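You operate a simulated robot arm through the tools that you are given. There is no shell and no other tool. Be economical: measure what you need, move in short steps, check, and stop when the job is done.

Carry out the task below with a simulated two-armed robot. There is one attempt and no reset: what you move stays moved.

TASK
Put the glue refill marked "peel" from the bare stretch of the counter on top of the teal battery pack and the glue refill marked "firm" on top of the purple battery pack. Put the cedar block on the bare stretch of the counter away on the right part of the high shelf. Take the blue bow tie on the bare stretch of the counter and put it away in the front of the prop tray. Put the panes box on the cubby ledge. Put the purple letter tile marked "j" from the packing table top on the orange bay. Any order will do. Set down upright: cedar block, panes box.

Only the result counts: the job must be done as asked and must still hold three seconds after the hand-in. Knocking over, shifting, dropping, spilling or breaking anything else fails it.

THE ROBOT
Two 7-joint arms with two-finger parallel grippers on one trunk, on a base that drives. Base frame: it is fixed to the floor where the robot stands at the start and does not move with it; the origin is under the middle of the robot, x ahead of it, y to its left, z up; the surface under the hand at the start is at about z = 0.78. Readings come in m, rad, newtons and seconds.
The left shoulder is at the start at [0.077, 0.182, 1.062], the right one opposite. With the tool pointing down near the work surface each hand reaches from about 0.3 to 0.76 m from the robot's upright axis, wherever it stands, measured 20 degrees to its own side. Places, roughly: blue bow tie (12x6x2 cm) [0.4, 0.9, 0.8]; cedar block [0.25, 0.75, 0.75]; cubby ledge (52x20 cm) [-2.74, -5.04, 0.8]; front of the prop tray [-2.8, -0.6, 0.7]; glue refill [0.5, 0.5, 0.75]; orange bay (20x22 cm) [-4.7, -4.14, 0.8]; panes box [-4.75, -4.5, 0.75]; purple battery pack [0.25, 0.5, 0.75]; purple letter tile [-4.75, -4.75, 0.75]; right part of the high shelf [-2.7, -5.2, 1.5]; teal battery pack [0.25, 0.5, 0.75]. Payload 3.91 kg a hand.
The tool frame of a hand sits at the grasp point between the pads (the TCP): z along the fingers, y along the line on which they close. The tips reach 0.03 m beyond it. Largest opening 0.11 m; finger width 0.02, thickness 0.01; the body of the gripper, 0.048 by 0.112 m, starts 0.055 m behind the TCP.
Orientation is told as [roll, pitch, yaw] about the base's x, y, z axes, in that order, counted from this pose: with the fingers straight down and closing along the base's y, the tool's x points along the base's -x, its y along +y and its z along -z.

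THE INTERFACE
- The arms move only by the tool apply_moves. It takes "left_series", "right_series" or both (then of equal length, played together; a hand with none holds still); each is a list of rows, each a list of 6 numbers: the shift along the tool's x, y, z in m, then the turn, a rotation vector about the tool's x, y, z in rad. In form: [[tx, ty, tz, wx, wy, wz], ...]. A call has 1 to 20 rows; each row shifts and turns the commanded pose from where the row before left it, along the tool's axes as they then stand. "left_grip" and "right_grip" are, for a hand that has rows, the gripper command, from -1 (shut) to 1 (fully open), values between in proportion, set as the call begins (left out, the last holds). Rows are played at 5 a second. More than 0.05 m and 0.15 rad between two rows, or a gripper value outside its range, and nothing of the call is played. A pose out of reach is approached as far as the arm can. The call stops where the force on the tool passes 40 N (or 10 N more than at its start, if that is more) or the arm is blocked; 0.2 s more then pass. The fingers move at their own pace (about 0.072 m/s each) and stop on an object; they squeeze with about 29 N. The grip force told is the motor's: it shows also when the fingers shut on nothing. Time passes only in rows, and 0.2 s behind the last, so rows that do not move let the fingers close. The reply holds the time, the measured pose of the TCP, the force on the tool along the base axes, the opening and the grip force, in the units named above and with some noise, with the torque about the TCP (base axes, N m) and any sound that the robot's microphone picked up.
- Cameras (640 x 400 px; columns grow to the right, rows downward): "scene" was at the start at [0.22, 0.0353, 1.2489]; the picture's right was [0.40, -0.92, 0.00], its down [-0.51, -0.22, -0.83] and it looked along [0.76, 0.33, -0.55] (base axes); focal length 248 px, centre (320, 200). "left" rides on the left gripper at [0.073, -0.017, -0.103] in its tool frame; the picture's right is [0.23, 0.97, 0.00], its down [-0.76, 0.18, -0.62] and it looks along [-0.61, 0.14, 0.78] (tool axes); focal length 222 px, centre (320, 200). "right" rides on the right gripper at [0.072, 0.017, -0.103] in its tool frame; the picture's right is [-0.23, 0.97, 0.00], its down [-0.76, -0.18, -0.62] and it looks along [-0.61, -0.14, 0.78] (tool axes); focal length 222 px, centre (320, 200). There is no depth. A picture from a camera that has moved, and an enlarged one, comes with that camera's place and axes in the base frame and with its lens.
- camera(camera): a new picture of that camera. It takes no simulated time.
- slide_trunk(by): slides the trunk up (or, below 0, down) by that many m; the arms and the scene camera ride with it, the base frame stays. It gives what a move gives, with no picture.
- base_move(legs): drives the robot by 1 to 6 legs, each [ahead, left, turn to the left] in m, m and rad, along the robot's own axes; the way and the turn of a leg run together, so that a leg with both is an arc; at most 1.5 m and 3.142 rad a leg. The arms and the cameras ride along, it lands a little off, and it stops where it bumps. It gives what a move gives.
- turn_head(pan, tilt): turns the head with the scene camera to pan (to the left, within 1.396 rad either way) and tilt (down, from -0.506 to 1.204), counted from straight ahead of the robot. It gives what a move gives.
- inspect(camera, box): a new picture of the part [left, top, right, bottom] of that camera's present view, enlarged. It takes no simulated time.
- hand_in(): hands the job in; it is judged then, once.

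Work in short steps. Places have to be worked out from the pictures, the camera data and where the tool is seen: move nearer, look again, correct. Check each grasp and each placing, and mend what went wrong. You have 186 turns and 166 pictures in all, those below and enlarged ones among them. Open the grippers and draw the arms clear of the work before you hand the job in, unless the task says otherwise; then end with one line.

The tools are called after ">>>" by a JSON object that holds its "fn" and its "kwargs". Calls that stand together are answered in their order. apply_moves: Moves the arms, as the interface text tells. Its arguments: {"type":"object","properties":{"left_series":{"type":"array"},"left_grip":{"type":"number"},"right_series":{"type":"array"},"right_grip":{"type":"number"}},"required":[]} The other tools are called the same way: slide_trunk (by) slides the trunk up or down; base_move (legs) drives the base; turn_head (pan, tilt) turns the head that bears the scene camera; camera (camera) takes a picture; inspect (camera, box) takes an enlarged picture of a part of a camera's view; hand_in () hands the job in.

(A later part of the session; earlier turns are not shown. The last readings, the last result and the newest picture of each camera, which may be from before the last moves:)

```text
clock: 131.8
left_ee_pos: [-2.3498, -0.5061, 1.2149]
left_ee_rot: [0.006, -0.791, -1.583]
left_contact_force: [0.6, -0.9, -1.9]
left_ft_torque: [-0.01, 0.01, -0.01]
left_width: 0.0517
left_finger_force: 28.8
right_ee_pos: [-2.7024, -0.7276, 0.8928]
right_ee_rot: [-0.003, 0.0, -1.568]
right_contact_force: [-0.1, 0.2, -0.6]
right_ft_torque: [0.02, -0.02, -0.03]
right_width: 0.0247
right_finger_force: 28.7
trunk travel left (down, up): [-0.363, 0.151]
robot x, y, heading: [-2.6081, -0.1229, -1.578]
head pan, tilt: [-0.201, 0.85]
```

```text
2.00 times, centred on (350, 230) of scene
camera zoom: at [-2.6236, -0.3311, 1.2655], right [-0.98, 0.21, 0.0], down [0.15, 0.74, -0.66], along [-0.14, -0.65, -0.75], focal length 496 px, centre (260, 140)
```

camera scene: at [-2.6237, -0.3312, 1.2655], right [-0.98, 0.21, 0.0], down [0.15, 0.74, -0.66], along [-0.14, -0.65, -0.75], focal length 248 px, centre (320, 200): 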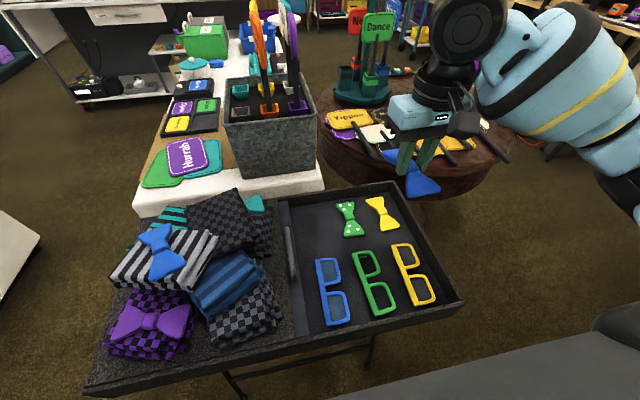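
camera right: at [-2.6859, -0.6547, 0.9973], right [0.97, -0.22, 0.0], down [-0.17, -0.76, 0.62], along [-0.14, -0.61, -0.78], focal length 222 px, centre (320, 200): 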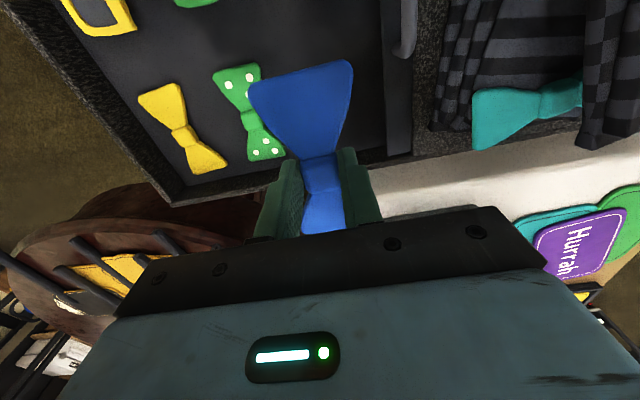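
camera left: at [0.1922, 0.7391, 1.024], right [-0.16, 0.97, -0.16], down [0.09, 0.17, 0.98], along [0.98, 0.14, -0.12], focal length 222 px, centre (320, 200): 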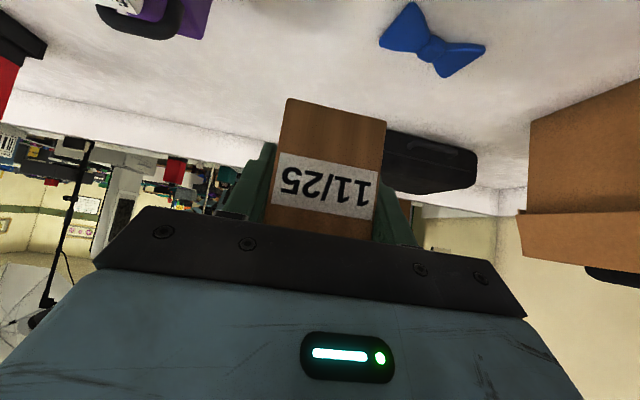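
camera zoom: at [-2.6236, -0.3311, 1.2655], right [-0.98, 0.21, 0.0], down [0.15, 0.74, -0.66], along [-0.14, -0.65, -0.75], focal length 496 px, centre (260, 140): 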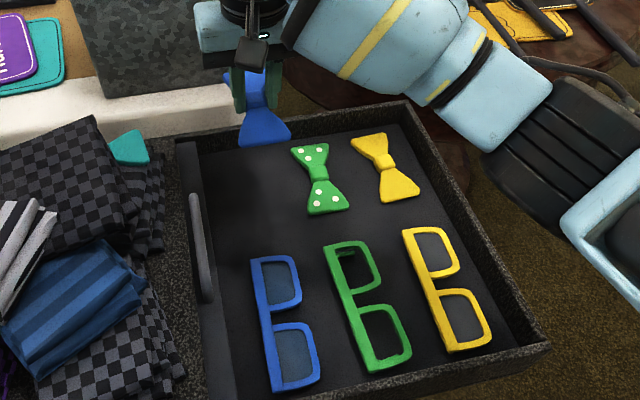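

Slot is centred at x≈−2.70; I shift 1 cm toward me, then lower to z≈0.745.

>>> {"fn": "apply_moves", "kwargs": {"right_series": [[0.011, 0.002, 0.04, 0, 0, 0], [0, 0, 0.04, 0, 0, 0], [0, 0, 0.04, 0, 0, 0], [0, 0, 0.025, 0, 0, 0], [0, 0, 0, 0, 0, 0]]}}

>>> {"fn": "camera", "kwargs": {"camera": "right"}}

>>> {"fn": "inspect", "kwargs": {"camera": "scene", "box": [250, 130, 450, 330]}}

```text
clock: 132.9
left_ee_pos: [-2.3488, -0.5066, 1.2145]
left_ee_rot: [0.006, -0.793, -1.584]
left_contact_force: [0.1, 1.0, -0.9]
left_ft_torque: [0.03, 0.02, 0.01]
left_width: 0.0516
left_finger_force: 29.0
right_ee_pos: [-2.7, -0.7159, 0.7477]
right_ee_rot: [-0.003, 0.001, -1.567]
right_contact_force: [0.2, -0.3, 0.3]
right_ft_torque: [0.01, 0.02, -0.03]
right_width: 0.0247
right_finger_force: 29.2
trunk travel left (down, up): [-0.363, 0.151]
robot x, y, heading: [-2.6054, -0.1291, -1.576]
head pan, tilt: [-0.201, 0.85]
```

```text
75 pictures are left
camera right: at [-2.6842, -0.6431, 0.8515], right [0.97, -0.22, 0.0], down [-0.17, -0.76, 0.62], along [-0.14, -0.61, -0.78], focal length 222 px, centre (320, 200)
```

right: 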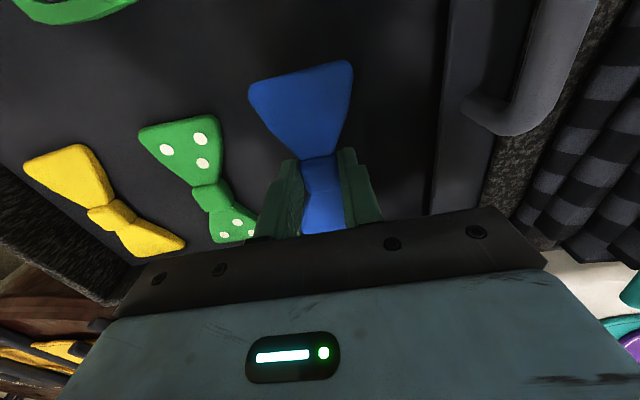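

```text
2.00 times, centred on (350, 230) of scene
camera zoom: at [-2.6237, -0.3311, 1.2655], right [-0.98, 0.21, 0.0], down [0.15, 0.74, -0.66], along [-0.14, -0.65, -0.75], focal length 496 px, centre (260, 140)
```

zoom: 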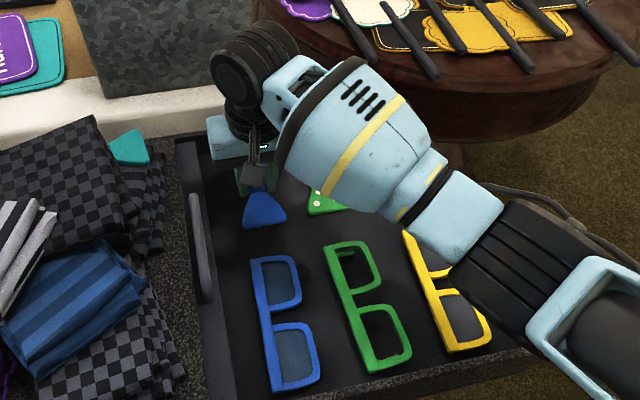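

Clear. I lower the last centimetre in small steps.

>>> {"fn": "apply_moves", "kwargs": {"right_series": [[0, 0, 0.004, 0, 0, 0], [0, 0, 0.004, 0, 0, 0], [0, 0, 0.002, 0, 0, 0], [0, 0, 0.002, 0, 0, 0]]}}

```text
clock: 133.9
left_ee_pos: [-2.3491, -0.5067, 1.2145]
left_ee_rot: [0.006, -0.792, -1.583]
left_contact_force: [-0.7, -0.5, -1.6]
left_ft_torque: [-0.01, -0.01, -0.03]
left_width: 0.0516
left_finger_force: 29.3
right_ee_pos: [-2.6997, -0.714, 0.7362]
right_ee_rot: [-0.004, 0.001, -1.568]
right_contact_force: [-0.7, 0.3, -0.1]
right_ft_torque: [0.01, 0.0, 0.02]
right_width: 0.0247
right_finger_force: 28.8
trunk travel left (down, up): [-0.363, 0.151]
robot x, y, heading: [-2.6037, -0.1316, -1.579]
head pan, tilt: [-0.201, 0.85]
```

>>> {"fn": "apply_moves", "kwargs": {"right_series": [[0, 0, 0.003, 0, 0, 0], [0, 0, 0.003, 0, 0, 0], [0, 0, 0.002, 0, 0, 0], [0, 0, 0.002, 0, 0, 0], [0, 0, 0.002, 0, 0, 0]]}}

>>> {"fn": "inspect", "kwargs": {"camera": "right", "box": [200, 40, 420, 250]}}

```text
clock: 135.2
left_ee_pos: [-2.3479, -0.5039, 1.2159]
left_ee_rot: [0.003, -0.793, -1.584]
left_contact_force: [-0.3, -0.7, -0.6]
left_ft_torque: [0.02, -0.01, 0.02]
left_width: 0.0514
left_finger_force: 29.3
right_ee_pos: [-2.6997, -0.7141, 0.728]
right_ee_rot: [-0.002, -0.008, -1.569]
right_contact_force: [-6.5, 2.6, 34.0]
right_ft_torque: [-0.02, 0.15, 0.04]
right_width: 0.025
right_finger_force: 29.0
trunk travel left (down, up): [-0.363, 0.151]
robot x, y, heading: [-2.6081, -0.1279, -1.578]
head pan, tilt: [-0.201, 0.85]
```

```text
1.90 times, centred on (310, 145) of right
camera zoom: at [-2.6842, -0.642, 0.8315], right [0.97, -0.23, 0.0], down [-0.18, -0.76, 0.63], along [-0.14, -0.61, -0.78], focal length 423 px, centre (339, 305)
```

zoom: 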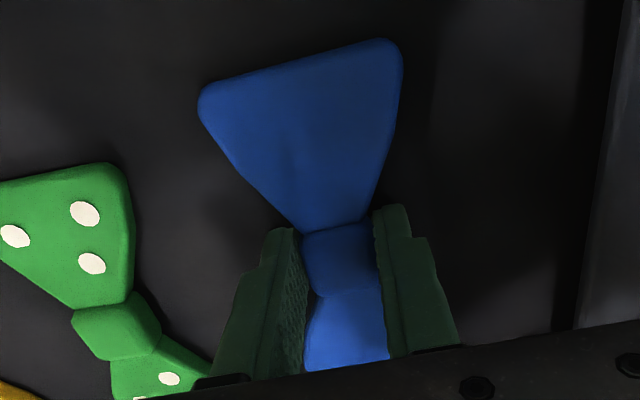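

Contact at z 0.728. I ease up 2 mm, open modestly (4 cm) and rise.

>>> {"fn": "apply_moves", "kwargs": {"right_series": [[0, 0, -0.002, 0, 0, 0], [0, 0, 0, 0, 0, 0]]}}

>>> {"fn": "apply_moves", "kwargs": {"right_series": [[0, 0, 0, 0, 0, 0], [0, 0, 0, 0, 0, 0], [0, 0, -0.02, 0, 0, 0], [0, 0, -0.04, 0, 0, 0], [0, 0, -0.05, 0, 0, 0], [0, 0, -0.05, 0, 0, 0], [0, 0, -0.05, 0, 0, 0], [0, 0, -0.05, 0, 0, 0], [0, 0, 0, 0, 0, 0]], "right_grip": -0.27}}

>>> {"fn": "camera", "kwargs": {"camera": "right"}}

>>> {"fn": "camera", "kwargs": {"camera": "scene"}}

```text
clock: 135.8
left_ee_pos: [-2.3487, -0.5037, 1.2153]
left_ee_rot: [0.004, -0.792, -1.583]
left_contact_force: [-0.3, 0.8, -0.5]
left_ft_torque: [-0.04, -0.03, -0.06]
left_width: 0.0516
left_finger_force: 29.0
right_ee_pos: [-2.7004, -0.715, 0.7279]
right_ee_rot: [-0.004, -0.005, -1.569]
right_contact_force: [-4.7, -2.8, 25.6]
right_ft_torque: [-0.52, 0.08, 0.01]
right_width: 0.0248
right_finger_force: 28.9
trunk travel left (down, up): [-0.363, 0.151]
robot x, y, heading: [-2.6071, -0.1231, -1.577]
head pan, tilt: [-0.201, 0.85]
```

```text
clock: 137.8
left_ee_pos: [-2.3489, -0.5054, 1.2147]
left_ee_rot: [0.004, -0.793, -1.581]
left_contact_force: [-0.7, 0.0, -0.5]
left_ft_torque: [0.02, -0.02, 0.01]
left_width: 0.0516
left_finger_force: 28.7
right_ee_pos: [-2.6999, -0.7162, 0.9862]
right_ee_rot: [-0.002, 0.001, -1.568]
right_contact_force: [0.4, 0.3, 0.1]
right_ft_torque: [0.05, -0.01, 0.02]
right_width: 0.0401
right_finger_force: 0.0
trunk travel left (down, up): [-0.363, 0.151]
robot x, y, heading: [-2.6061, -0.1262, -1.581]
head pan, tilt: [-0.201, 0.85]
```

```text
72 pictures are left
camera right: at [-2.6842, -0.6442, 1.09], right [0.97, -0.23, 0.0], down [-0.17, -0.76, 0.62], along [-0.14, -0.61, -0.78], focal length 222 px, centre (320, 200)
```

right: 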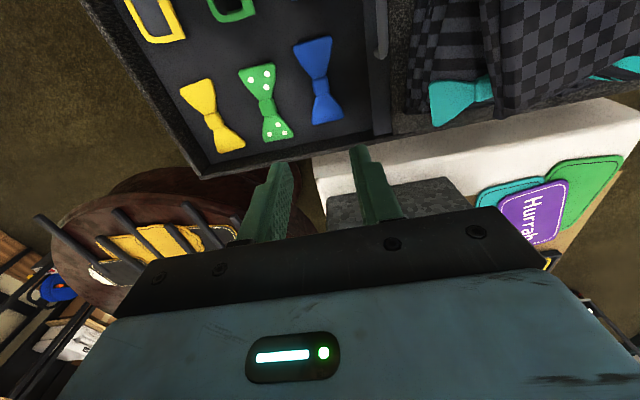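

```text
71 pictures are left
camera scene: at [-2.6237, -0.3315, 1.2654], right [-0.98, 0.21, 0.0], down [0.15, 0.74, -0.66], along [-0.14, -0.65, -0.75], focal length 248 px, centre (320, 200)
```

scene: 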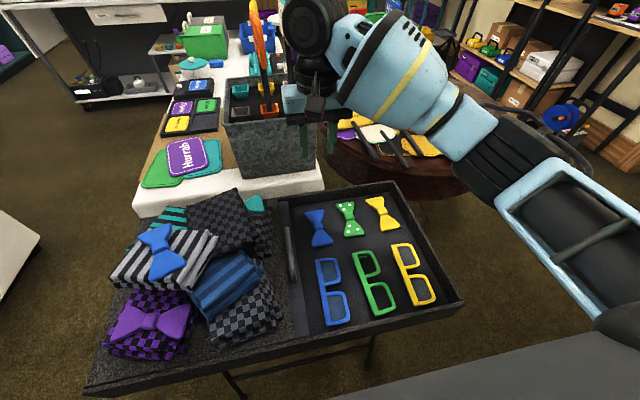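

The bow tie lies neatly in the front compartment. I raise the trunk, back off and look for the way toward the shelves.

>>> {"fn": "slide_trunk", "kwargs": {"by": 0.15}}

>>> {"fn": "base_move", "kwargs": {"legs": [[-0.45, 0, 0]]}}

>>> {"fn": "turn_head", "kwargs": {"pan": 0.3, "tilt": 0.3}}

>>> {"fn": "camera", "kwargs": {"camera": "scene"}}

```text
clock: 139.5
left_ee_pos: [-2.3485, -0.5074, 1.3628]
left_ee_rot: [0.006, -0.79, -1.584]
left_contact_force: [0.5, -0.4, -1.8]
left_ft_torque: [-0.03, 0.01, 0.03]
left_width: 0.0515
left_finger_force: 28.8
right_ee_pos: [-2.699, -0.715, 1.134]
right_ee_rot: [-0.002, 0.003, -1.567]
right_contact_force: [-0.1, 0.5, -0.3]
right_ft_torque: [0.01, -0.02, -0.02]
right_width: 0.0403
right_finger_force: 0.1
trunk travel left (down, up): [-0.513, 0.001]
robot x, y, heading: [-2.6062, -0.1246, -1.58]
head pan, tilt: [-0.201, 0.85]
```

```text
clock: 142.2
left_ee_pos: [-2.3466, -0.0511, 1.3638]
left_ee_rot: [0.006, -0.794, -1.582]
left_contact_force: [0.3, 0.0, -0.2]
left_ft_torque: [0.01, 0.01, -0.01]
left_width: 0.0518
left_finger_force: 28.8
right_ee_pos: [-2.696, -0.2578, 1.1366]
right_ee_rot: [-0.003, 0.001, -1.567]
right_contact_force: [0.1, -0.8, 0.5]
right_ft_torque: [-0.02, 0.0, -0.02]
right_width: 0.0401
right_finger_force: 0.2
trunk travel left (down, up): [-0.513, 0.001]
robot x, y, heading: [-2.6029, 0.3308, -1.574]
head pan, tilt: [-0.201, 0.85]
```

```text
clock: 143.2
left_ee_pos: [-2.3453, -0.0503, 1.3633]
left_ee_rot: [0.006, -0.793, -1.583]
left_contact_force: [0.7, -0.5, -1.0]
left_ft_torque: [0.06, 0.03, 0.0]
left_width: 0.0516
left_finger_force: 29.1
right_ee_pos: [-2.6952, -0.2579, 1.1369]
right_ee_rot: [-0.004, 0.0, -1.567]
right_contact_force: [-0.3, 0.3, -0.5]
right_ft_torque: [-0.01, 0.0, 0.02]
right_width: 0.0401
right_finger_force: 0.2
trunk travel left (down, up): [-0.513, 0.001]
robot x, y, heading: [-2.6033, 0.3278, -1.58]
head pan, tilt: [0.3, 0.3]
```

```text
70 pictures are left
camera scene: at [-2.5768, 0.2298, 1.4869], right [-0.96, -0.29, 0.0], down [-0.09, 0.28, -0.95], along [0.28, -0.91, -0.3], focal length 248 px, centre (320, 200)
```

scene: 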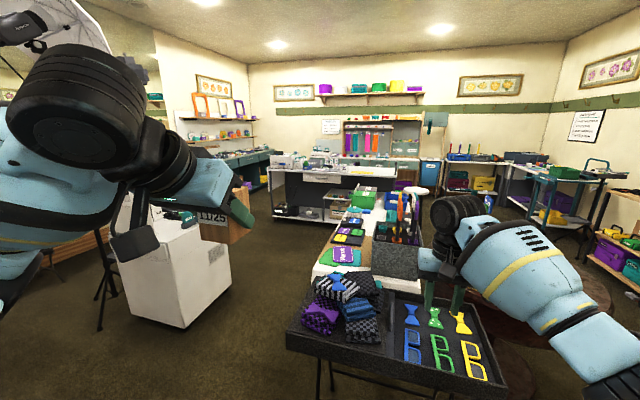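

>>> {"fn": "inspect", "kwargs": {"camera": "scene", "box": [250, 70, 640, 300]}}

```text
1.64 times, centred on (445, 185) of scene
camera zoom: at [-2.5768, 0.2298, 1.4869], right [-0.96, -0.29, 0.0], down [-0.09, 0.28, -0.95], along [0.28, -0.91, -0.3], focal length 407 px, centre (115, 225)
```

zoom: 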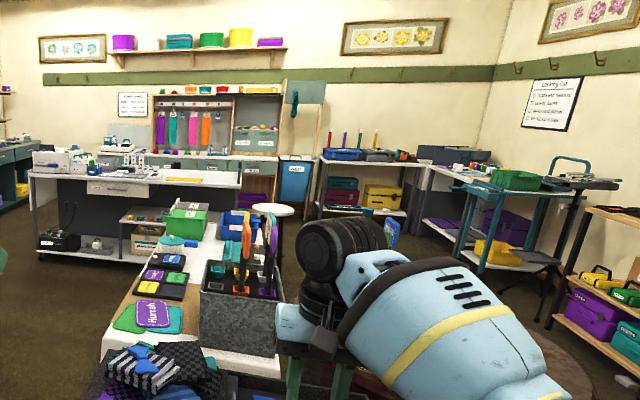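

West of the round table there seems to be an open way. I turn toward (−3.35,−0.2), draw the right hand in, and look.

>>> {"fn": "base_move", "kwargs": {"legs": [[0, 0, -0.95]]}}

>>> {"fn": "apply_moves", "kwargs": {"right_series": [[0.04, 0, -0.01, 0, 0, 0], [0.04, 0, -0.01, 0, 0, 0], [0.04, 0, -0.01, 0, 0, 0], [0.04, 0, -0.01, 0, 0, 0], [0, 0, 0, 0, 0, 0]], "right_grip": 1}}

>>> {"fn": "turn_head", "kwargs": {"pan": 0, "tilt": 0.45}}

>>> {"fn": "camera", "kwargs": {"camera": "scene"}}

```text
clock: 146.1
left_ee_pos: [-2.7667, -0.1003, 1.3642]
left_ee_rot: [0.004, -0.792, -2.541]
left_contact_force: [0.5, 0.2, -0.4]
left_ft_torque: [-0.01, -0.04, 0.0]
left_width: 0.0513
left_finger_force: 29.1
right_ee_pos: [-3.1381, 0.068, 1.1361]
right_ee_rot: [-0.004, 0.0, -2.525]
right_contact_force: [0.1, 0.6, -0.1]
right_ft_torque: [-0.02, -0.04, 0.03]
right_width: 0.0402
right_finger_force: 0.1
trunk travel left (down, up): [-0.513, 0.001]
robot x, y, heading: [-2.6036, 0.328, -2.534]
head pan, tilt: [0.3, 0.3]
```

```text
clock: 147.3
left_ee_pos: [-2.7658, -0.0991, 1.3641]
left_ee_rot: [0.005, -0.793, -2.542]
left_contact_force: [-0.5, -0.3, -0.8]
left_ft_torque: [0.02, -0.03, -0.01]
left_width: 0.0513
left_finger_force: 29.2
right_ee_pos: [-3.0072, 0.1601, 1.1772]
right_ee_rot: [-0.003, 0.001, -2.526]
right_contact_force: [-0.3, -0.3, 0.5]
right_ft_torque: [0.02, -0.03, -0.03]
right_width: 0.11
right_finger_force: 0.1
trunk travel left (down, up): [-0.513, 0.001]
robot x, y, heading: [-2.6057, 0.3312, -2.536]
head pan, tilt: [0.3, 0.3]
```

```text
clock: 148.1
left_ee_pos: [-2.7667, -0.1, 1.365]
left_ee_rot: [0.007, -0.794, -2.541]
left_contact_force: [0.2, 0.1, -1.5]
left_ft_torque: [0.0, 0.02, -0.02]
left_width: 0.0516
left_finger_force: 29.3
right_ee_pos: [-3.0066, 0.16, 1.176]
right_ee_rot: [-0.004, 0.0, -2.526]
right_contact_force: [0.2, -0.3, -1.1]
right_ft_torque: [-0.03, 0.01, 0.01]
right_width: 0.1099
right_finger_force: 0.1
trunk travel left (down, up): [-0.513, 0.001]
robot x, y, heading: [-2.6017, 0.326, -2.532]
head pan, tilt: [0.0, 0.45]
```

```text
68 pictures are left
camera scene: at [-2.6875, 0.2715, 1.4731], right [-0.57, 0.82, 0.0], down [0.36, 0.25, -0.9], along [-0.74, -0.51, -0.43], focal length 248 px, centre (320, 200)
```

scene: 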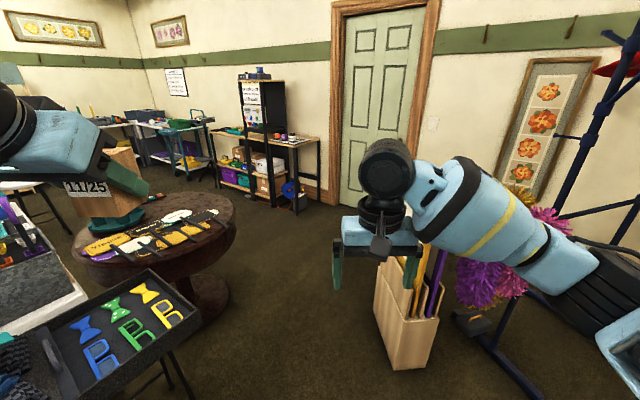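

The gap between the tray corner (−2.96,−0.45) and the wooden bin (−3.62,0.13) is passable. I drive via (−3.22,−0.03) to (−3.85,−0.62).

>>> {"fn": "base_move", "kwargs": {"legs": [[0, 0, -0.084], [0.717, 0, 0], [0, 0, 0.227], [0.86, 0, 0], [0, 0, 0.35]]}}

>>> {"fn": "camera", "kwargs": {"camera": "scene"}}

```text
clock: 158.5
left_ee_pos: [-3.7777, -1.0628, 1.3639]
left_ee_rot: [0.006, -0.79, -2.043]
left_contact_force: [0.8, 0.2, -0.2]
left_ft_torque: [0.0, -0.01, -0.01]
left_width: 0.0516
left_finger_force: 29.1
right_ee_pos: [-4.1143, -0.9516, 1.1758]
right_ee_rot: [-0.002, 0.0, -2.029]
right_contact_force: [0.0, -0.6, -0.2]
right_ft_torque: [0.0, 0.02, 0.0]
right_width: 0.1102
right_finger_force: 0.0
trunk travel left (down, up): [-0.513, 0.001]
robot x, y, heading: [-3.8406, -0.6084, -2.036]
head pan, tilt: [0.0, 0.45]
```

```text
67 pictures are left
camera scene: at [-3.8863, -0.7007, 1.4731], right [-0.89, 0.45, 0.0], down [0.2, 0.39, -0.9], along [-0.41, -0.8, -0.44], focal length 248 px, centre (320, 200)
```

scene: 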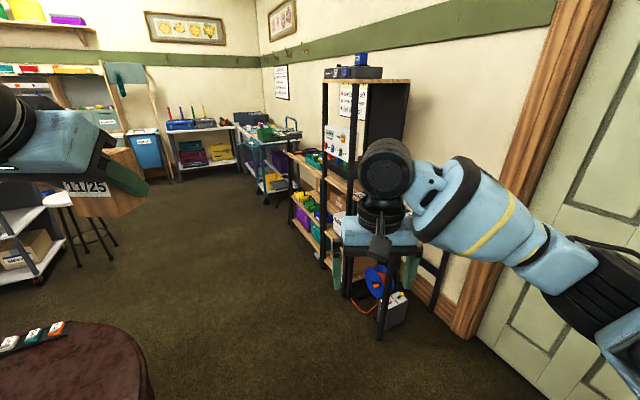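

Clear ahead. I drive to (−4.08,−1.35) and on along −y to y≈−2.9.

>>> {"fn": "base_move", "kwargs": {"legs": [[0, 0, 0.152], [0.78, 0, 0], [0, 0, 0.313], [1.45, 0, 0]]}}

>>> {"fn": "turn_head", "kwargs": {"pan": -0.35, "tilt": 0.5}}

>>> {"fn": "camera", "kwargs": {"camera": "scene"}}

>>> {"fn": "turn_head", "kwargs": {"pan": 0.75, "tilt": 0.4}}

>>> {"fn": "camera", "kwargs": {"camera": "scene"}}

```text
clock: 171.2
left_ee_pos: [-3.8438, -3.186, 1.3636]
left_ee_rot: [0.006, -0.793, -1.577]
left_contact_force: [0.2, -0.3, -1.1]
left_ft_torque: [-0.01, 0.02, 0.0]
left_width: 0.0516
left_finger_force: 29.0
right_ee_pos: [-4.1952, -3.2369, 1.1759]
right_ee_rot: [-0.005, 0.0, -1.563]
right_contact_force: [0.6, 0.0, -0.5]
right_ft_torque: [-0.04, 0.02, 0.01]
right_width: 0.11
right_finger_force: 0.1
trunk travel left (down, up): [-0.513, 0.001]
robot x, y, heading: [-4.1046, -2.8077, -1.571]
head pan, tilt: [0.0, 0.45]
```

```text
clock: 172.0
left_ee_pos: [-3.8426, -3.1859, 1.3642]
left_ee_rot: [0.006, -0.793, -1.576]
left_contact_force: [0.1, 0.1, -1.1]
left_ft_torque: [-0.02, -0.04, -0.02]
left_width: 0.0516
left_finger_force: 28.8
right_ee_pos: [-4.1953, -3.2365, 1.1764]
right_ee_rot: [-0.003, -0.001, -1.563]
right_contact_force: [0.2, 0.2, 0.6]
right_ft_torque: [0.01, 0.0, 0.01]
right_width: 0.1097
right_finger_force: 0.1
trunk travel left (down, up): [-0.513, 0.001]
robot x, y, heading: [-4.1034, -2.809, -1.571]
head pan, tilt: [-0.351, 0.499]
```

```text
66 pictures are left
camera scene: at [-4.135, -2.9038, 1.4686], right [-0.94, 0.34, 0.0], down [0.16, 0.45, -0.88], along [-0.3, -0.82, -0.48], focal length 248 px, centre (320, 200)
```

scene: 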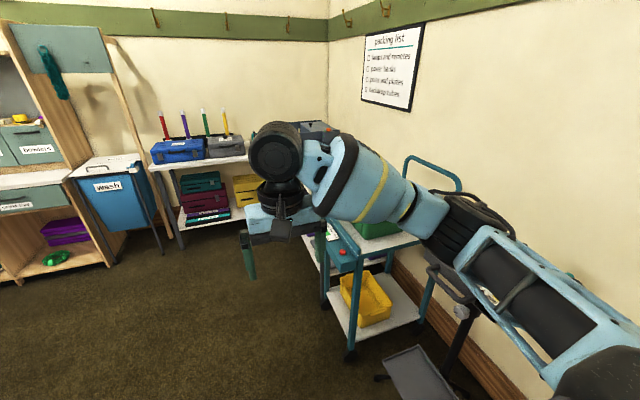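

```text
clock: 173.3
left_ee_pos: [-3.8454, -3.1867, 1.3638]
left_ee_rot: [0.006, -0.794, -1.577]
left_contact_force: [-0.4, 1.1, -1.2]
left_ft_torque: [0.02, -0.02, 0.01]
left_width: 0.0513
left_finger_force: 28.3
right_ee_pos: [-4.1953, -3.2362, 1.1751]
right_ee_rot: [-0.003, 0.0, -1.562]
right_contact_force: [1.0, -0.4, -0.9]
right_ft_torque: [-0.01, -0.01, -0.01]
right_width: 0.1098
right_finger_force: 0.0
trunk travel left (down, up): [-0.513, 0.001]
robot x, y, heading: [-4.1028, -2.8105, -1.572]
head pan, tilt: [0.75, 0.4]
```

```text
65 pictures are left
camera scene: at [-4.0407, -2.8863, 1.4777], right [-0.73, -0.68, 0.0], down [-0.26, 0.29, -0.92], along [0.63, -0.67, -0.39], focal length 248 px, centre (320, 200)
```

scene: 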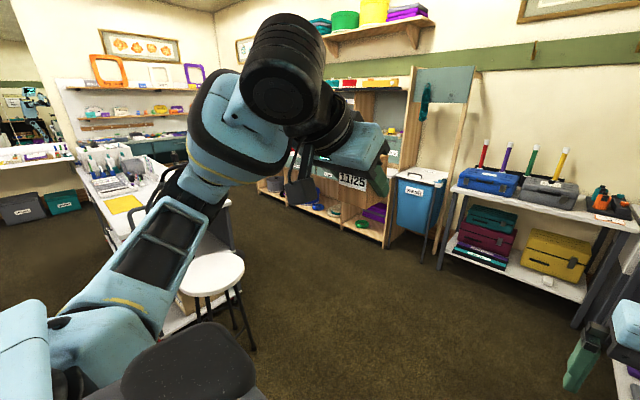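

The hutch with the high shelf (z≈1.5, right end x≈−2.9) is on the back wall. I drive ahead 1.0 m and sidestep left to (−2.75,−3.8), then look at it.

>>> {"fn": "base_move", "kwargs": {"legs": [[1.0, 0, 0], [0, 1.35, 0]]}}

>>> {"fn": "turn_head", "kwargs": {"pan": 0, "tilt": 0.3}}

>>> {"fn": "camera", "kwargs": {"camera": "scene"}}

```text
clock: 190.1
left_ee_pos: [-2.5308, -4.237, 1.3645]
left_ee_rot: [0.006, -0.793, -1.612]
left_contact_force: [-0.8, -0.6, -0.7]
left_ft_torque: [-0.01, -0.04, 0.0]
left_width: 0.0516
left_finger_force: 29.0
right_ee_pos: [-2.8837, -4.275, 1.1745]
right_ee_rot: [-0.002, -0.001, -1.596]
right_contact_force: [-0.1, -0.3, 0.2]
right_ft_torque: [0.02, -0.01, 0.0]
right_width: 0.1098
right_finger_force: 0.0
trunk travel left (down, up): [-0.513, 0.001]
robot x, y, heading: [-2.784, -3.8517, -1.605]
head pan, tilt: [0.75, 0.4]
```

```text
clock: 191.2
left_ee_pos: [-2.5313, -4.2363, 1.3642]
left_ee_rot: [0.006, -0.791, -1.612]
left_contact_force: [0.0, -0.5, -0.1]
left_ft_torque: [0.0, -0.01, -0.02]
left_width: 0.0515
left_finger_force: 29.1
right_ee_pos: [-2.8838, -4.2747, 1.1767]
right_ee_rot: [-0.003, -0.001, -1.598]
right_contact_force: [-0.1, 0.0, 0.6]
right_ft_torque: [-0.01, -0.03, 0.01]
right_width: 0.11
right_finger_force: 0.1
trunk travel left (down, up): [-0.513, 0.001]
robot x, y, heading: [-2.7769, -3.8473, -1.606]
head pan, tilt: [0.0, 0.3]
```

```text
64 pictures are left
camera scene: at [-2.7815, -3.9536, 1.487], right [-1.0, 0.03, 0.0], down [0.01, 0.3, -0.96], along [-0.03, -0.95, -0.3], focal length 248 px, centre (320, 200)
```

scene: 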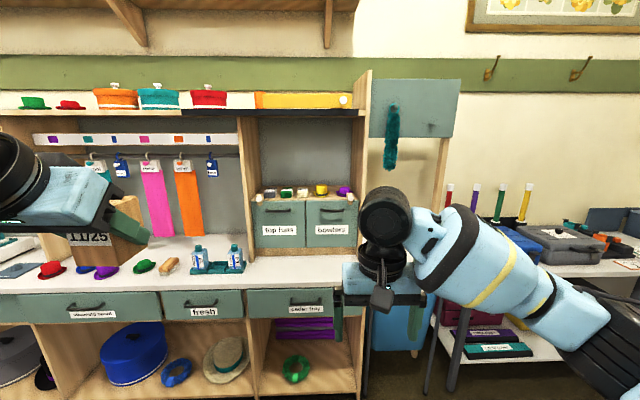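

>>> {"fn": "inspect", "kwargs": {"camera": "scene", "box": [170, 60, 390, 200]}}

>>> {"fn": "inspect", "kwargs": {"camera": "scene", "box": [130, 180, 370, 330]}}

```text
2.86 times, centred on (280, 130) of scene
camera zoom: at [-2.7815, -3.9536, 1.487], right [-1.0, 0.03, 0.0], down [0.01, 0.3, -0.96], along [-0.03, -0.95, -0.3], focal length 709 px, centre (434, 400)
```

zoom: 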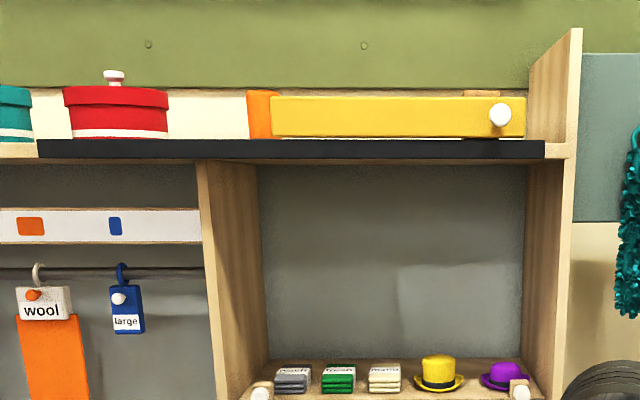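

```text
2.67 times, centred on (250, 255) of scene
camera zoom: at [-2.7815, -3.9536, 1.487], right [-1.0, 0.03, 0.0], down [0.01, 0.3, -0.96], along [-0.03, -0.95, -0.3], focal length 662 px, centre (507, 53)
```

zoom: 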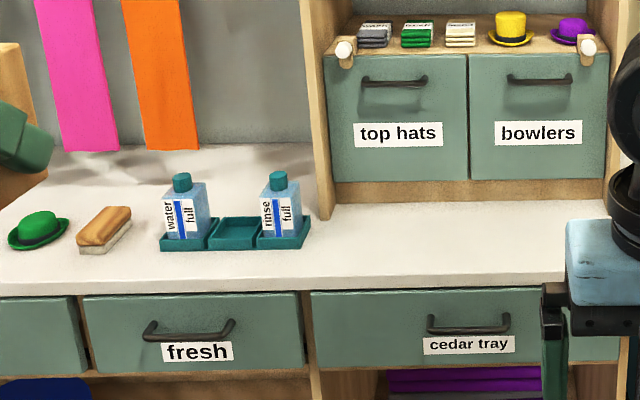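

The high shelf surface is at z≈1.54; its right part lies behind a low yellow panel with a knob. I need to see it from above: I drive nearer and raise the left hand (its camera looks level in this tilt).

>>> {"fn": "base_move", "kwargs": {"legs": [[0, 0, 0.035], [0.5, -0.15, 0]]}}

>>> {"fn": "apply_moves", "kwargs": {"left_series": [[-0.035, 0, -0.035, 0, 0, 0], [-0.035, 0, -0.035, 0, 0, 0], [-0.035, 0, -0.035, 0, 0, 0], [-0.035, 0, -0.035, 0, 0, 0], [-0.035, 0, -0.035, 0, 0, 0], [-0.035, 0, -0.035, 0, 0, 0], [-0.035, 0, -0.035, 0, 0, 0], [0, 0, 0, 0, 0, 0]]}}

>>> {"fn": "camera", "kwargs": {"camera": "left"}}

```text
clock: 194.5
left_ee_pos: [-2.6688, -4.7152, 1.3656]
left_ee_rot: [0.005, -0.792, -1.573]
left_contact_force: [-0.3, 0.5, -0.4]
left_ft_torque: [0.01, -0.01, 0.01]
left_width: 0.0516
left_finger_force: 29.1
right_ee_pos: [-3.0193, -4.7682, 1.1761]
right_ee_rot: [-0.003, -0.002, -1.557]
right_contact_force: [-1.2, 0.1, -0.4]
right_ft_torque: [0.02, 0.01, -0.03]
right_width: 0.1098
right_finger_force: 0.1
trunk travel left (down, up): [-0.513, 0.001]
robot x, y, heading: [-2.9288, -4.3376, -1.566]
head pan, tilt: [0.0, 0.3]
```

```text
clock: 196.3
left_ee_pos: [-2.6658, -4.7171, 1.7097]
left_ee_rot: [0.006, -0.791, -1.57]
left_contact_force: [0.7, 0.7, -0.5]
left_ft_torque: [0.04, 0.01, -0.08]
left_width: 0.0516
left_finger_force: 29.3
right_ee_pos: [-3.0186, -4.7681, 1.1764]
right_ee_rot: [-0.006, 0.002, -1.557]
right_contact_force: [-0.2, 0.2, 0.1]
right_ft_torque: [0.02, 0.05, 0.03]
right_width: 0.1101
right_finger_force: 0.2
trunk travel left (down, up): [-0.513, 0.001]
robot x, y, heading: [-2.9307, -4.3424, -1.566]
head pan, tilt: [0.0, 0.3]
```

```text
61 pictures are left
camera left: at [-2.6837, -4.5927, 1.7295], right [0.97, 0.16, -0.16], down [0.17, -0.09, 0.98], along [0.14, -0.98, -0.12], focal length 222 px, centre (320, 200)
```

left: 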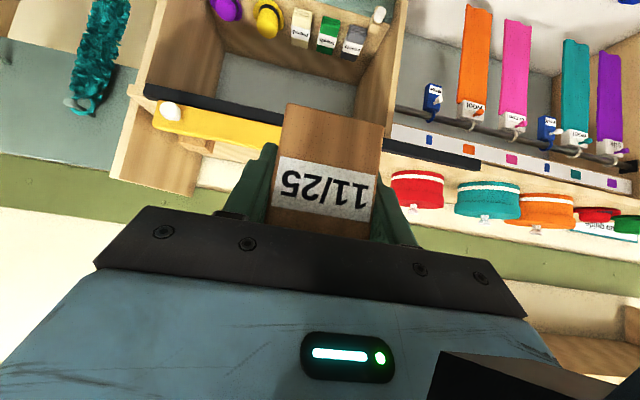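

>>> {"fn": "inspect", "kwargs": {"camera": "left", "box": [110, 60, 490, 240]}}

```text
1.68 times, centred on (300, 150) of left
camera zoom: at [-2.6837, -4.5927, 1.7295], right [0.97, 0.16, -0.16], down [0.17, -0.09, 0.98], along [0.14, -0.98, -0.12], focal length 374 px, centre (354, 284)
```

zoom: 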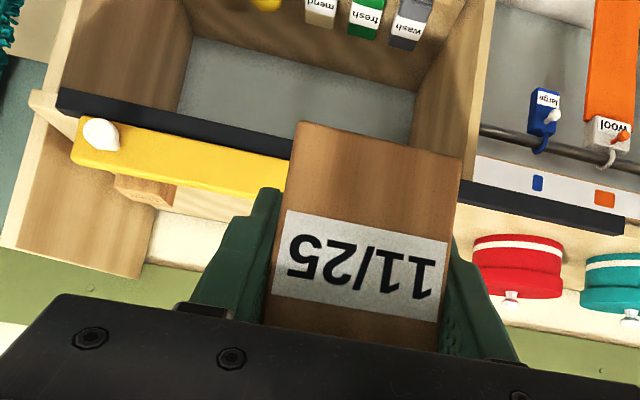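

I raise the left hand higher and nearer to see behind the yellow panel.

>>> {"fn": "apply_moves", "kwargs": {"left_series": [[-0.03, 0, -0.02, 0, 0, 0], [-0.035, 0, -0.005, 0, 0, 0], [-0.035, 0, 0.01, 0, 0, 0], [-0.035, 0, 0.01, 0, 0, 0], [0, 0, 0, 0, 0, 0]]}}

>>> {"fn": "camera", "kwargs": {"camera": "left"}}

```text
clock: 197.5
left_ee_pos: [-2.6706, -4.7432, 1.709]
left_ee_rot: [0.006, -0.795, -1.571]
left_contact_force: [0.0, -0.5, -1.8]
left_ft_torque: [0.0, 0.04, -0.01]
left_width: 0.0514
left_finger_force: 28.9
left hand out of reach, approached as far as the arm can: row 1, 2, 3, 4
right_ee_pos: [-3.0203, -4.7669, 1.1768]
right_ee_rot: [-0.004, -0.003, -1.557]
right_contact_force: [1.0, 0.9, -0.1]
right_ft_torque: [-0.04, 0.03, -0.05]
right_width: 0.11
right_finger_force: 0.0
trunk travel left (down, up): [-0.513, 0.001]
robot x, y, heading: [-2.9292, -4.3392, -1.568]
head pan, tilt: [0.0, 0.3]
```

```text
59 pictures are left
camera left: at [-2.6876, -4.6202, 1.7301], right [0.97, 0.16, -0.16], down [0.17, -0.09, 0.98], along [0.14, -0.98, -0.12], focal length 222 px, centre (320, 200)
```

left: 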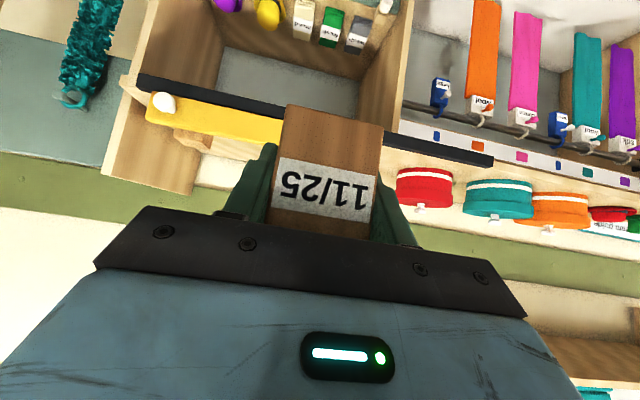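

The reach tops out at 1.71. I draw the right hand back and drive 0.2 m closer for a look over the panel.

>>> {"fn": "apply_moves", "kwargs": {"right_series": [[0.04, 0, 0, 0, 0, 0], [0.04, 0, 0, 0, 0, 0], [0.04, 0, 0, 0, 0, 0]]}}

>>> {"fn": "base_move", "kwargs": {"legs": [[0.2, 0, 0]]}}

>>> {"fn": "camera", "kwargs": {"camera": "left"}}

>>> {"fn": "inspect", "kwargs": {"camera": "left", "box": [60, 60, 300, 220]}}

```text
clock: 198.3
left_ee_pos: [-2.6715, -4.7443, 1.7095]
left_ee_rot: [0.006, -0.795, -1.572]
left_contact_force: [0.3, 0.0, -0.9]
left_ft_torque: [0.02, -0.02, -0.02]
left_width: 0.0517
left_finger_force: 29.4
right_ee_pos: [-3.0215, -4.6457, 1.1742]
right_ee_rot: [-0.002, 0.0, -1.559]
right_contact_force: [0.3, -0.4, -1.1]
right_ft_torque: [-0.01, -0.02, 0.02]
right_width: 0.11
right_finger_force: 0.1
trunk travel left (down, up): [-0.513, 0.001]
robot x, y, heading: [-2.9301, -4.338, -1.568]
head pan, tilt: [0.0, 0.3]
```

```text
clock: 199.9
left_ee_pos: [-2.6722, -4.9409, 1.7108]
left_ee_rot: [0.005, -0.796, -1.574]
left_contact_force: [0.3, -0.6, -0.6]
left_ft_torque: [0.0, 0.02, -0.01]
left_width: 0.0515
left_finger_force: 29.2
right_ee_pos: [-3.0231, -4.8425, 1.1749]
right_ee_rot: [-0.002, -0.001, -1.56]
right_contact_force: [-0.1, -1.0, 0.4]
right_ft_torque: [0.0, 0.02, 0.03]
right_width: 0.1099
right_finger_force: 0.0
trunk travel left (down, up): [-0.513, 0.001]
robot x, y, heading: [-2.9295, -4.5355, -1.568]
head pan, tilt: [0.0, 0.3]
```

```text
58 pictures are left
camera left: at [-2.6892, -4.8165, 1.7308], right [0.97, 0.16, -0.16], down [0.17, -0.09, 0.98], along [0.14, -0.98, -0.11], focal length 222 px, centre (320, 200)
```

left: 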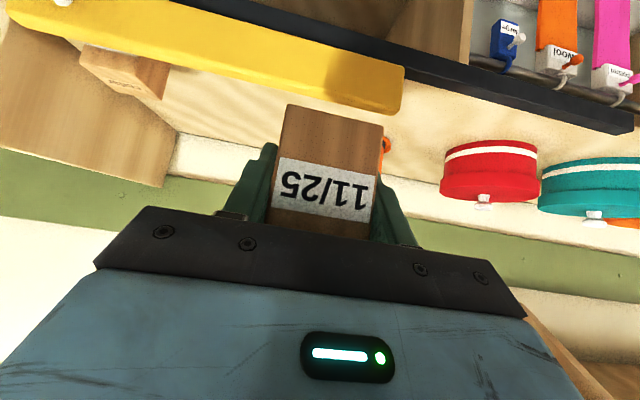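

```text
2.50 times, centred on (180, 140) of left
camera zoom: at [-2.6892, -4.8165, 1.7308], right [0.97, 0.16, -0.16], down [0.17, -0.09, 0.98], along [0.14, -0.98, -0.11], focal length 555 px, centre (670, 350)
```

zoom: 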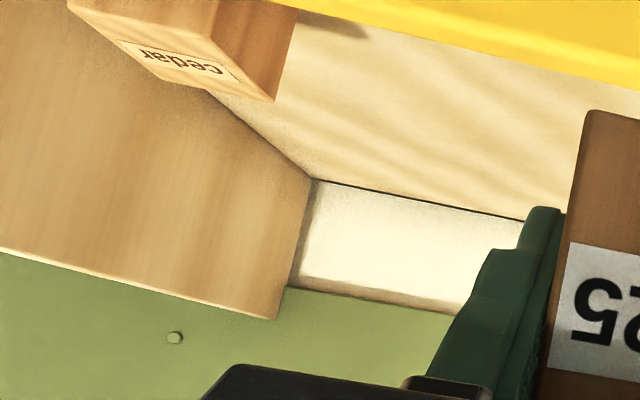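

The right part is open from above: floor free except another cedar block at (−2.89,−5.09); the yellow bar (top z≈1.605) stands at y≈−5.04. I'll set ours at (−2.735,−5.25), going over the bar. First 0.08 m nearer, then over the bar at z≈1.67.

>>> {"fn": "base_move", "kwargs": {"legs": [[0.08, 0, 0]]}}

>>> {"fn": "apply_moves", "kwargs": {"left_series": [[-0.022, -0.015, 0.032, 0, 0, 0], [-0.022, -0.016, 0.032, 0, 0, 0], [-0.022, -0.016, 0.032, 0, 0, 0], [-0.022, -0.016, 0.032, 0, 0, 0], [0, 0, 0, 0, 0, 0]]}}

>>> {"fn": "camera", "kwargs": {"camera": "left"}}

>>> {"fn": "camera", "kwargs": {"camera": "scene"}}

```text
clock: 201.0
left_ee_pos: [-2.6719, -5.0185, 1.7112]
left_ee_rot: [0.006, -0.795, -1.576]
left_contact_force: [-0.1, 0.3, 0.9]
left_ft_torque: [0.0, 0.0, -0.01]
left_width: 0.0514
left_finger_force: 29.1
right_ee_pos: [-3.023, -4.92, 1.1759]
right_ee_rot: [-0.004, -0.003, -1.561]
right_contact_force: [0.2, 0.1, 0.2]
right_ft_torque: [0.0, 0.01, 0.02]
right_width: 0.1102
right_finger_force: 0.1
trunk travel left (down, up): [-0.513, 0.001]
robot x, y, heading: [-2.9305, -4.6143, -1.568]
head pan, tilt: [0.0, 0.3]
```

```text
clock: 202.2
left_ee_pos: [-2.7099, -5.1115, 1.6579]
left_ee_rot: [0.005, -0.794, -1.575]
left_contact_force: [1.1, -0.5, -1.1]
left_ft_torque: [0.02, 0.01, -0.01]
left_width: 0.0516
left_finger_force: 29.0
left hand out of reach, approached as far as the arm can: row 1, 2, 3, 4
right_ee_pos: [-3.0225, -4.9213, 1.175]
right_ee_rot: [-0.004, -0.003, -1.56]
right_contact_force: [-0.4, 0.0, 0.1]
right_ft_torque: [0.02, 0.01, 0.0]
right_width: 0.1101
right_finger_force: 0.0
trunk travel left (down, up): [-0.513, 0.001]
robot x, y, heading: [-2.9334, -4.6146, -1.576]
head pan, tilt: [0.0, 0.3]
```

```text
56 pictures are left
camera left: at [-2.7266, -4.9868, 1.6775], right [0.97, 0.16, -0.16], down [0.17, -0.09, 0.98], along [0.14, -0.98, -0.11], focal length 222 px, centre (320, 200)
```

left: 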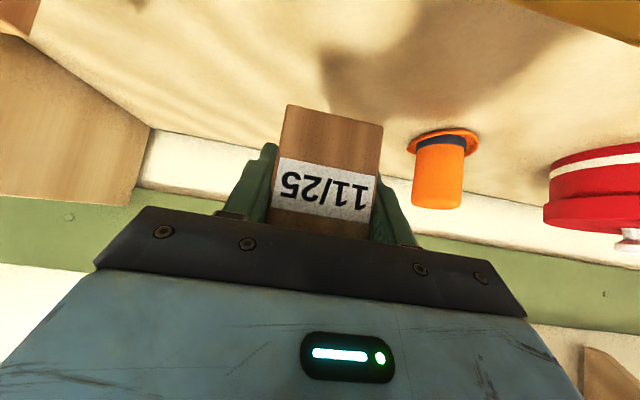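

```text
55 pictures are left
camera scene: at [-2.9302, -4.7176, 1.4871], right [-1.0, 0.0, 0.0], down [0.0, 0.3, -0.96], along [0.0, -0.96, -0.3], focal length 248 px, centre (320, 200)
```

scene: 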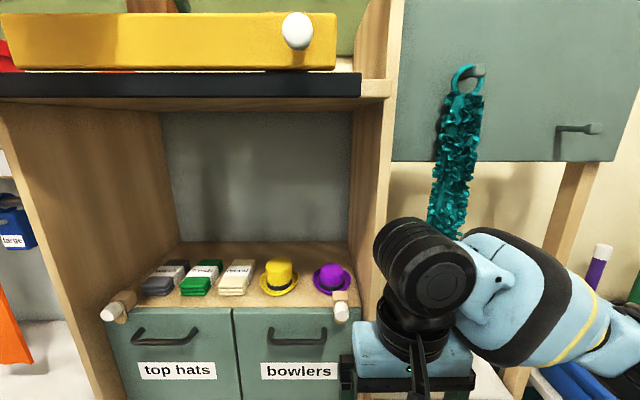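

The reach at this height ends at y≈−5.11; I need the base a bit nearer. I draw the right hand back first, then creep 0.08 m ahead (block bottom at 1.62 clears the bar at ≈1.60).

>>> {"fn": "apply_moves", "kwargs": {"right_series": [[0.04, 0, 0, 0, 0, 0], [0.04, 0, 0, 0, 0, 0], [0.03, 0, 0, 0, 0, 0]]}}

>>> {"fn": "base_move", "kwargs": {"legs": [[0.08, 0, 0]]}}

>>> {"fn": "camera", "kwargs": {"camera": "left"}}

```text
clock: 203.1
left_ee_pos: [-2.7098, -5.1106, 1.6575]
left_ee_rot: [0.006, -0.793, -1.575]
left_contact_force: [0.3, -0.7, -1.4]
left_ft_torque: [0.01, 0.04, -0.04]
left_width: 0.0517
left_finger_force: 29.0
right_ee_pos: [-3.0242, -4.8141, 1.1737]
right_ee_rot: [-0.005, -0.003, -1.569]
right_contact_force: [-3.2, -7.6, -1.9]
right_ft_torque: [0.55, -0.35, 0.25]
right_width: 0.1099
right_finger_force: 0.0
trunk travel left (down, up): [-0.513, 0.001]
robot x, y, heading: [-2.9298, -4.6134, -1.573]
head pan, tilt: [0.0, 0.3]
stopped in row 3 (right hand): the force on the tool passed its limit at 45 N (the readings are from after the stop); the commanded pose is now the measured one
```

```text
clock: 204.2
left_ee_pos: [-2.7093, -5.1625, 1.6527]
left_ee_rot: [0.008, -0.787, -1.576]
left_contact_force: [-0.5, -1.0, -2.0]
left_ft_torque: [0.05, 0.03, -0.04]
left_width: 0.0517
left_finger_force: 28.8
right_ee_pos: [-3.024, -4.861, 1.1728]
right_ee_rot: [-0.005, 0.002, -1.568]
right_contact_force: [0.2, -1.0, -0.2]
right_ft_torque: [0.07, 0.03, -0.02]
right_width: 0.1097
right_finger_force: 0.0
trunk travel left (down, up): [-0.513, 0.001]
robot x, y, heading: [-2.9314, -4.656, -1.568]
head pan, tilt: [0.0, 0.3]
stopped in leg 1: the robot was blocked; the commanded pose is now the measured one
```

```text
54 pictures are left
camera left: at [-2.7269, -5.0383, 1.6744], right [0.97, 0.16, -0.16], down [0.17, -0.1, 0.98], along [0.14, -0.98, -0.12], focal length 222 px, centre (320, 200)
```

left: 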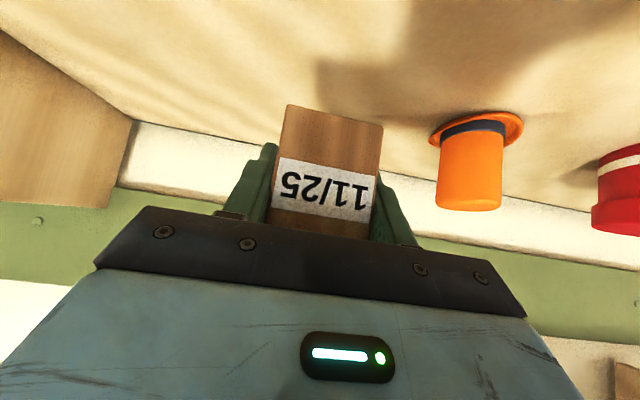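

The base is at its limit (0.195 m from the counter), TCP at y −5.16. To keep the hand camera clear of the bar I turn the hand 45° about the vertical (block stays upright), in place at this height.

>>> {"fn": "apply_moves", "kwargs": {"left_series": [[0, 0, 0, 0.093, 0, 0.092], [0, 0, 0, 0.093, 0, 0.092], [0, 0, 0, 0.093, 0, 0.092], [0, 0, 0, 0.093, 0, 0.092], [0, 0, 0, 0.093, 0, 0.092], [0, 0, 0, 0.093, 0, 0.092], [0, 0, 0, 0, 0, 0]]}}

>>> {"fn": "camera", "kwargs": {"camera": "left"}}

```text
clock: 205.8
left_ee_pos: [-2.7012, -5.1331, 1.6397]
left_ee_rot: [0.01, -0.792, -2.368]
left_contact_force: [0.5, -0.2, -0.8]
left_ft_torque: [-0.02, 0.0, 0.0]
left_width: 0.0515
left_finger_force: 28.6
left hand out of reach, approached as far as the arm can: row 3, 4, 5
right_ee_pos: [-3.0246, -4.8548, 1.1745]
right_ee_rot: [-0.005, -0.004, -1.565]
right_contact_force: [0.1, -3.6, -0.9]
right_ft_torque: [0.31, -0.05, -0.02]
right_width: 0.1102
right_finger_force: 0.0
trunk travel left (down, up): [-0.513, 0.001]
robot x, y, heading: [-2.9325, -4.6527, -1.572]
head pan, tilt: [0.0, 0.3]
```

```text
53 pictures are left
camera left: at [-2.6259, -5.0342, 1.6604], right [0.8, -0.58, -0.15], down [0.05, -0.19, 0.98], along [-0.6, -0.79, -0.12], focal length 222 px, centre (320, 200)
```

left: 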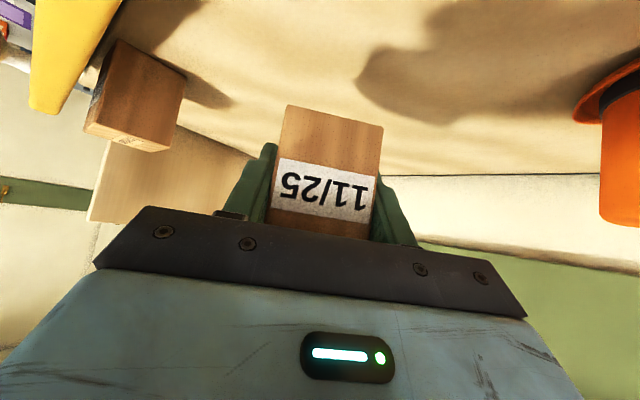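

Bar's back face is at y≈−5.045. I move level forward along the tool heading ~6 cm, keeping height.

>>> {"fn": "apply_moves", "kwargs": {"left_series": [[-0.0145, 0.0035, 0.0142, 0, 0, 0], [-0.0145, 0.0035, 0.0142, 0, 0, 0], [-0.0145, 0.003, 0.0142, 0, 0, 0], [0, 0, 0, 0, 0, 0]]}}

>>> {"fn": "camera", "kwargs": {"camera": "left"}}

```text
clock: 206.8
left_ee_pos: [-2.7255, -5.1601, 1.6215]
left_ee_rot: [0.009, -0.793, -2.366]
left_contact_force: [0.3, 0.9, -1.5]
left_ft_torque: [0.0, -0.02, -0.03]
left_width: 0.0515
left_finger_force: 28.9
left hand out of reach, approached as far as the arm can: row 1, 2, 3
right_ee_pos: [-3.0244, -4.856, 1.174]
right_ee_rot: [-0.005, -0.006, -1.569]
right_contact_force: [-0.8, -3.2, -0.9]
right_ft_torque: [0.27, -0.06, 0.0]
right_width: 0.1099
right_finger_force: 0.1
trunk travel left (down, up): [-0.513, 0.001]
robot x, y, heading: [-2.9292, -4.6511, -1.566]
head pan, tilt: [0.0, 0.3]
```

```text
52 pictures are left
camera left: at [-2.6492, -5.0606, 1.6419], right [0.8, -0.58, -0.16], down [0.06, -0.19, 0.98], along [-0.6, -0.79, -0.12], focal length 222 px, centre (320, 200)
```

left: 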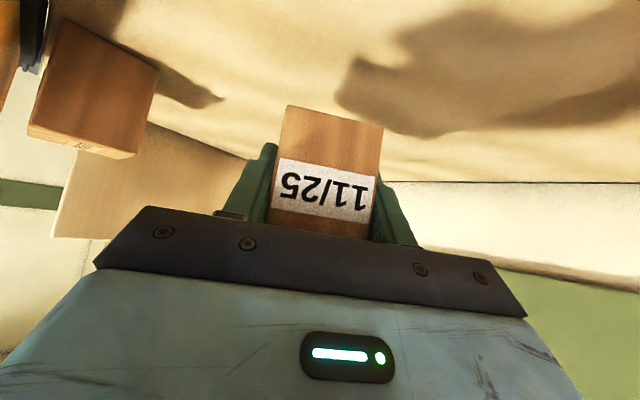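

Camera housing (~±2 cm) is now about behind the bar and above its top. I go on forward and slightly down to about (−2.75,−5.185,1.60).

>>> {"fn": "apply_moves", "kwargs": {"left_series": [[-0.0055, 0, 0.0095, 0, 0, 0], [-0.0035, 0, 0.013, 0, 0, 0], [-0.0015, 0, 0.0165, 0, 0, 0], [0, 0, 0, 0, 0, 0]]}}

>>> {"fn": "camera", "kwargs": {"camera": "left"}}

```text
clock: 207.8
left_ee_pos: [-2.7408, -5.1824, 1.6112]
left_ee_rot: [0.029, -0.81, -2.373]
left_contact_force: [0.4, 0.4, -1.3]
left_ft_torque: [0.03, -0.01, 0.03]
left_width: 0.0517
left_finger_force: 29.1
right_ee_pos: [-3.0192, -4.86, 1.1761]
right_ee_rot: [-0.009, -0.008, -1.567]
right_contact_force: [-1.1, -3.4, -1.2]
right_ft_torque: [0.31, 0.0, -0.02]
right_width: 0.1103
right_finger_force: 0.2
trunk travel left (down, up): [-0.513, 0.001]
robot x, y, heading: [-2.9277, -4.6582, -1.572]
head pan, tilt: [0.0, 0.3]
```

```text
51 pictures are left
camera left: at [-2.6653, -5.0829, 1.6293], right [0.8, -0.58, -0.15], down [0.06, -0.16, 0.98], along [-0.59, -0.8, -0.1], focal length 222 px, centre (320, 200)
```

left: 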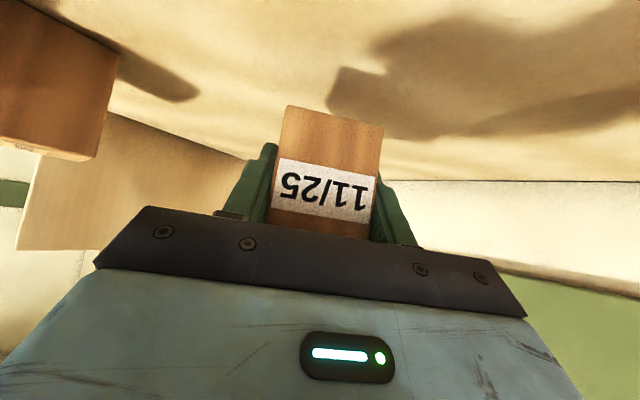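

The slight tilt and the right hand's drift hint at a contact somewhere along the left arm. I look with the head turned up-left.

>>> {"fn": "turn_head", "kwargs": {"pan": 0.5, "tilt": -0.15}}

>>> {"fn": "camera", "kwargs": {"camera": "scene"}}

```text
clock: 208.7
left_ee_pos: [-2.7426, -5.1816, 1.6123]
left_ee_rot: [0.03, -0.813, -2.376]
left_contact_force: [-0.1, 0.0, -0.8]
left_ft_torque: [0.02, -0.01, -0.03]
left_width: 0.0518
left_finger_force: 29.0
right_ee_pos: [-3.0198, -4.8593, 1.1759]
right_ee_rot: [-0.01, -0.005, -1.57]
right_contact_force: [-0.1, -3.2, -1.1]
right_ft_torque: [0.33, -0.01, -0.04]
right_width: 0.11
right_finger_force: 0.1
trunk travel left (down, up): [-0.513, 0.001]
robot x, y, heading: [-2.9237, -4.656, -1.569]
head pan, tilt: [0.499, -0.15]
```

```text
50 pictures are left
camera scene: at [-2.8844, -4.7438, 1.5278], right [-0.88, -0.48, 0.0], down [0.07, -0.13, -0.99], along [0.47, -0.87, 0.15], focal length 248 px, centre (320, 200)
```

scene: 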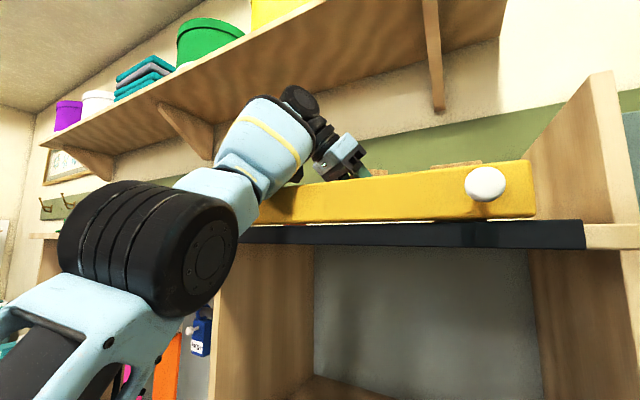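

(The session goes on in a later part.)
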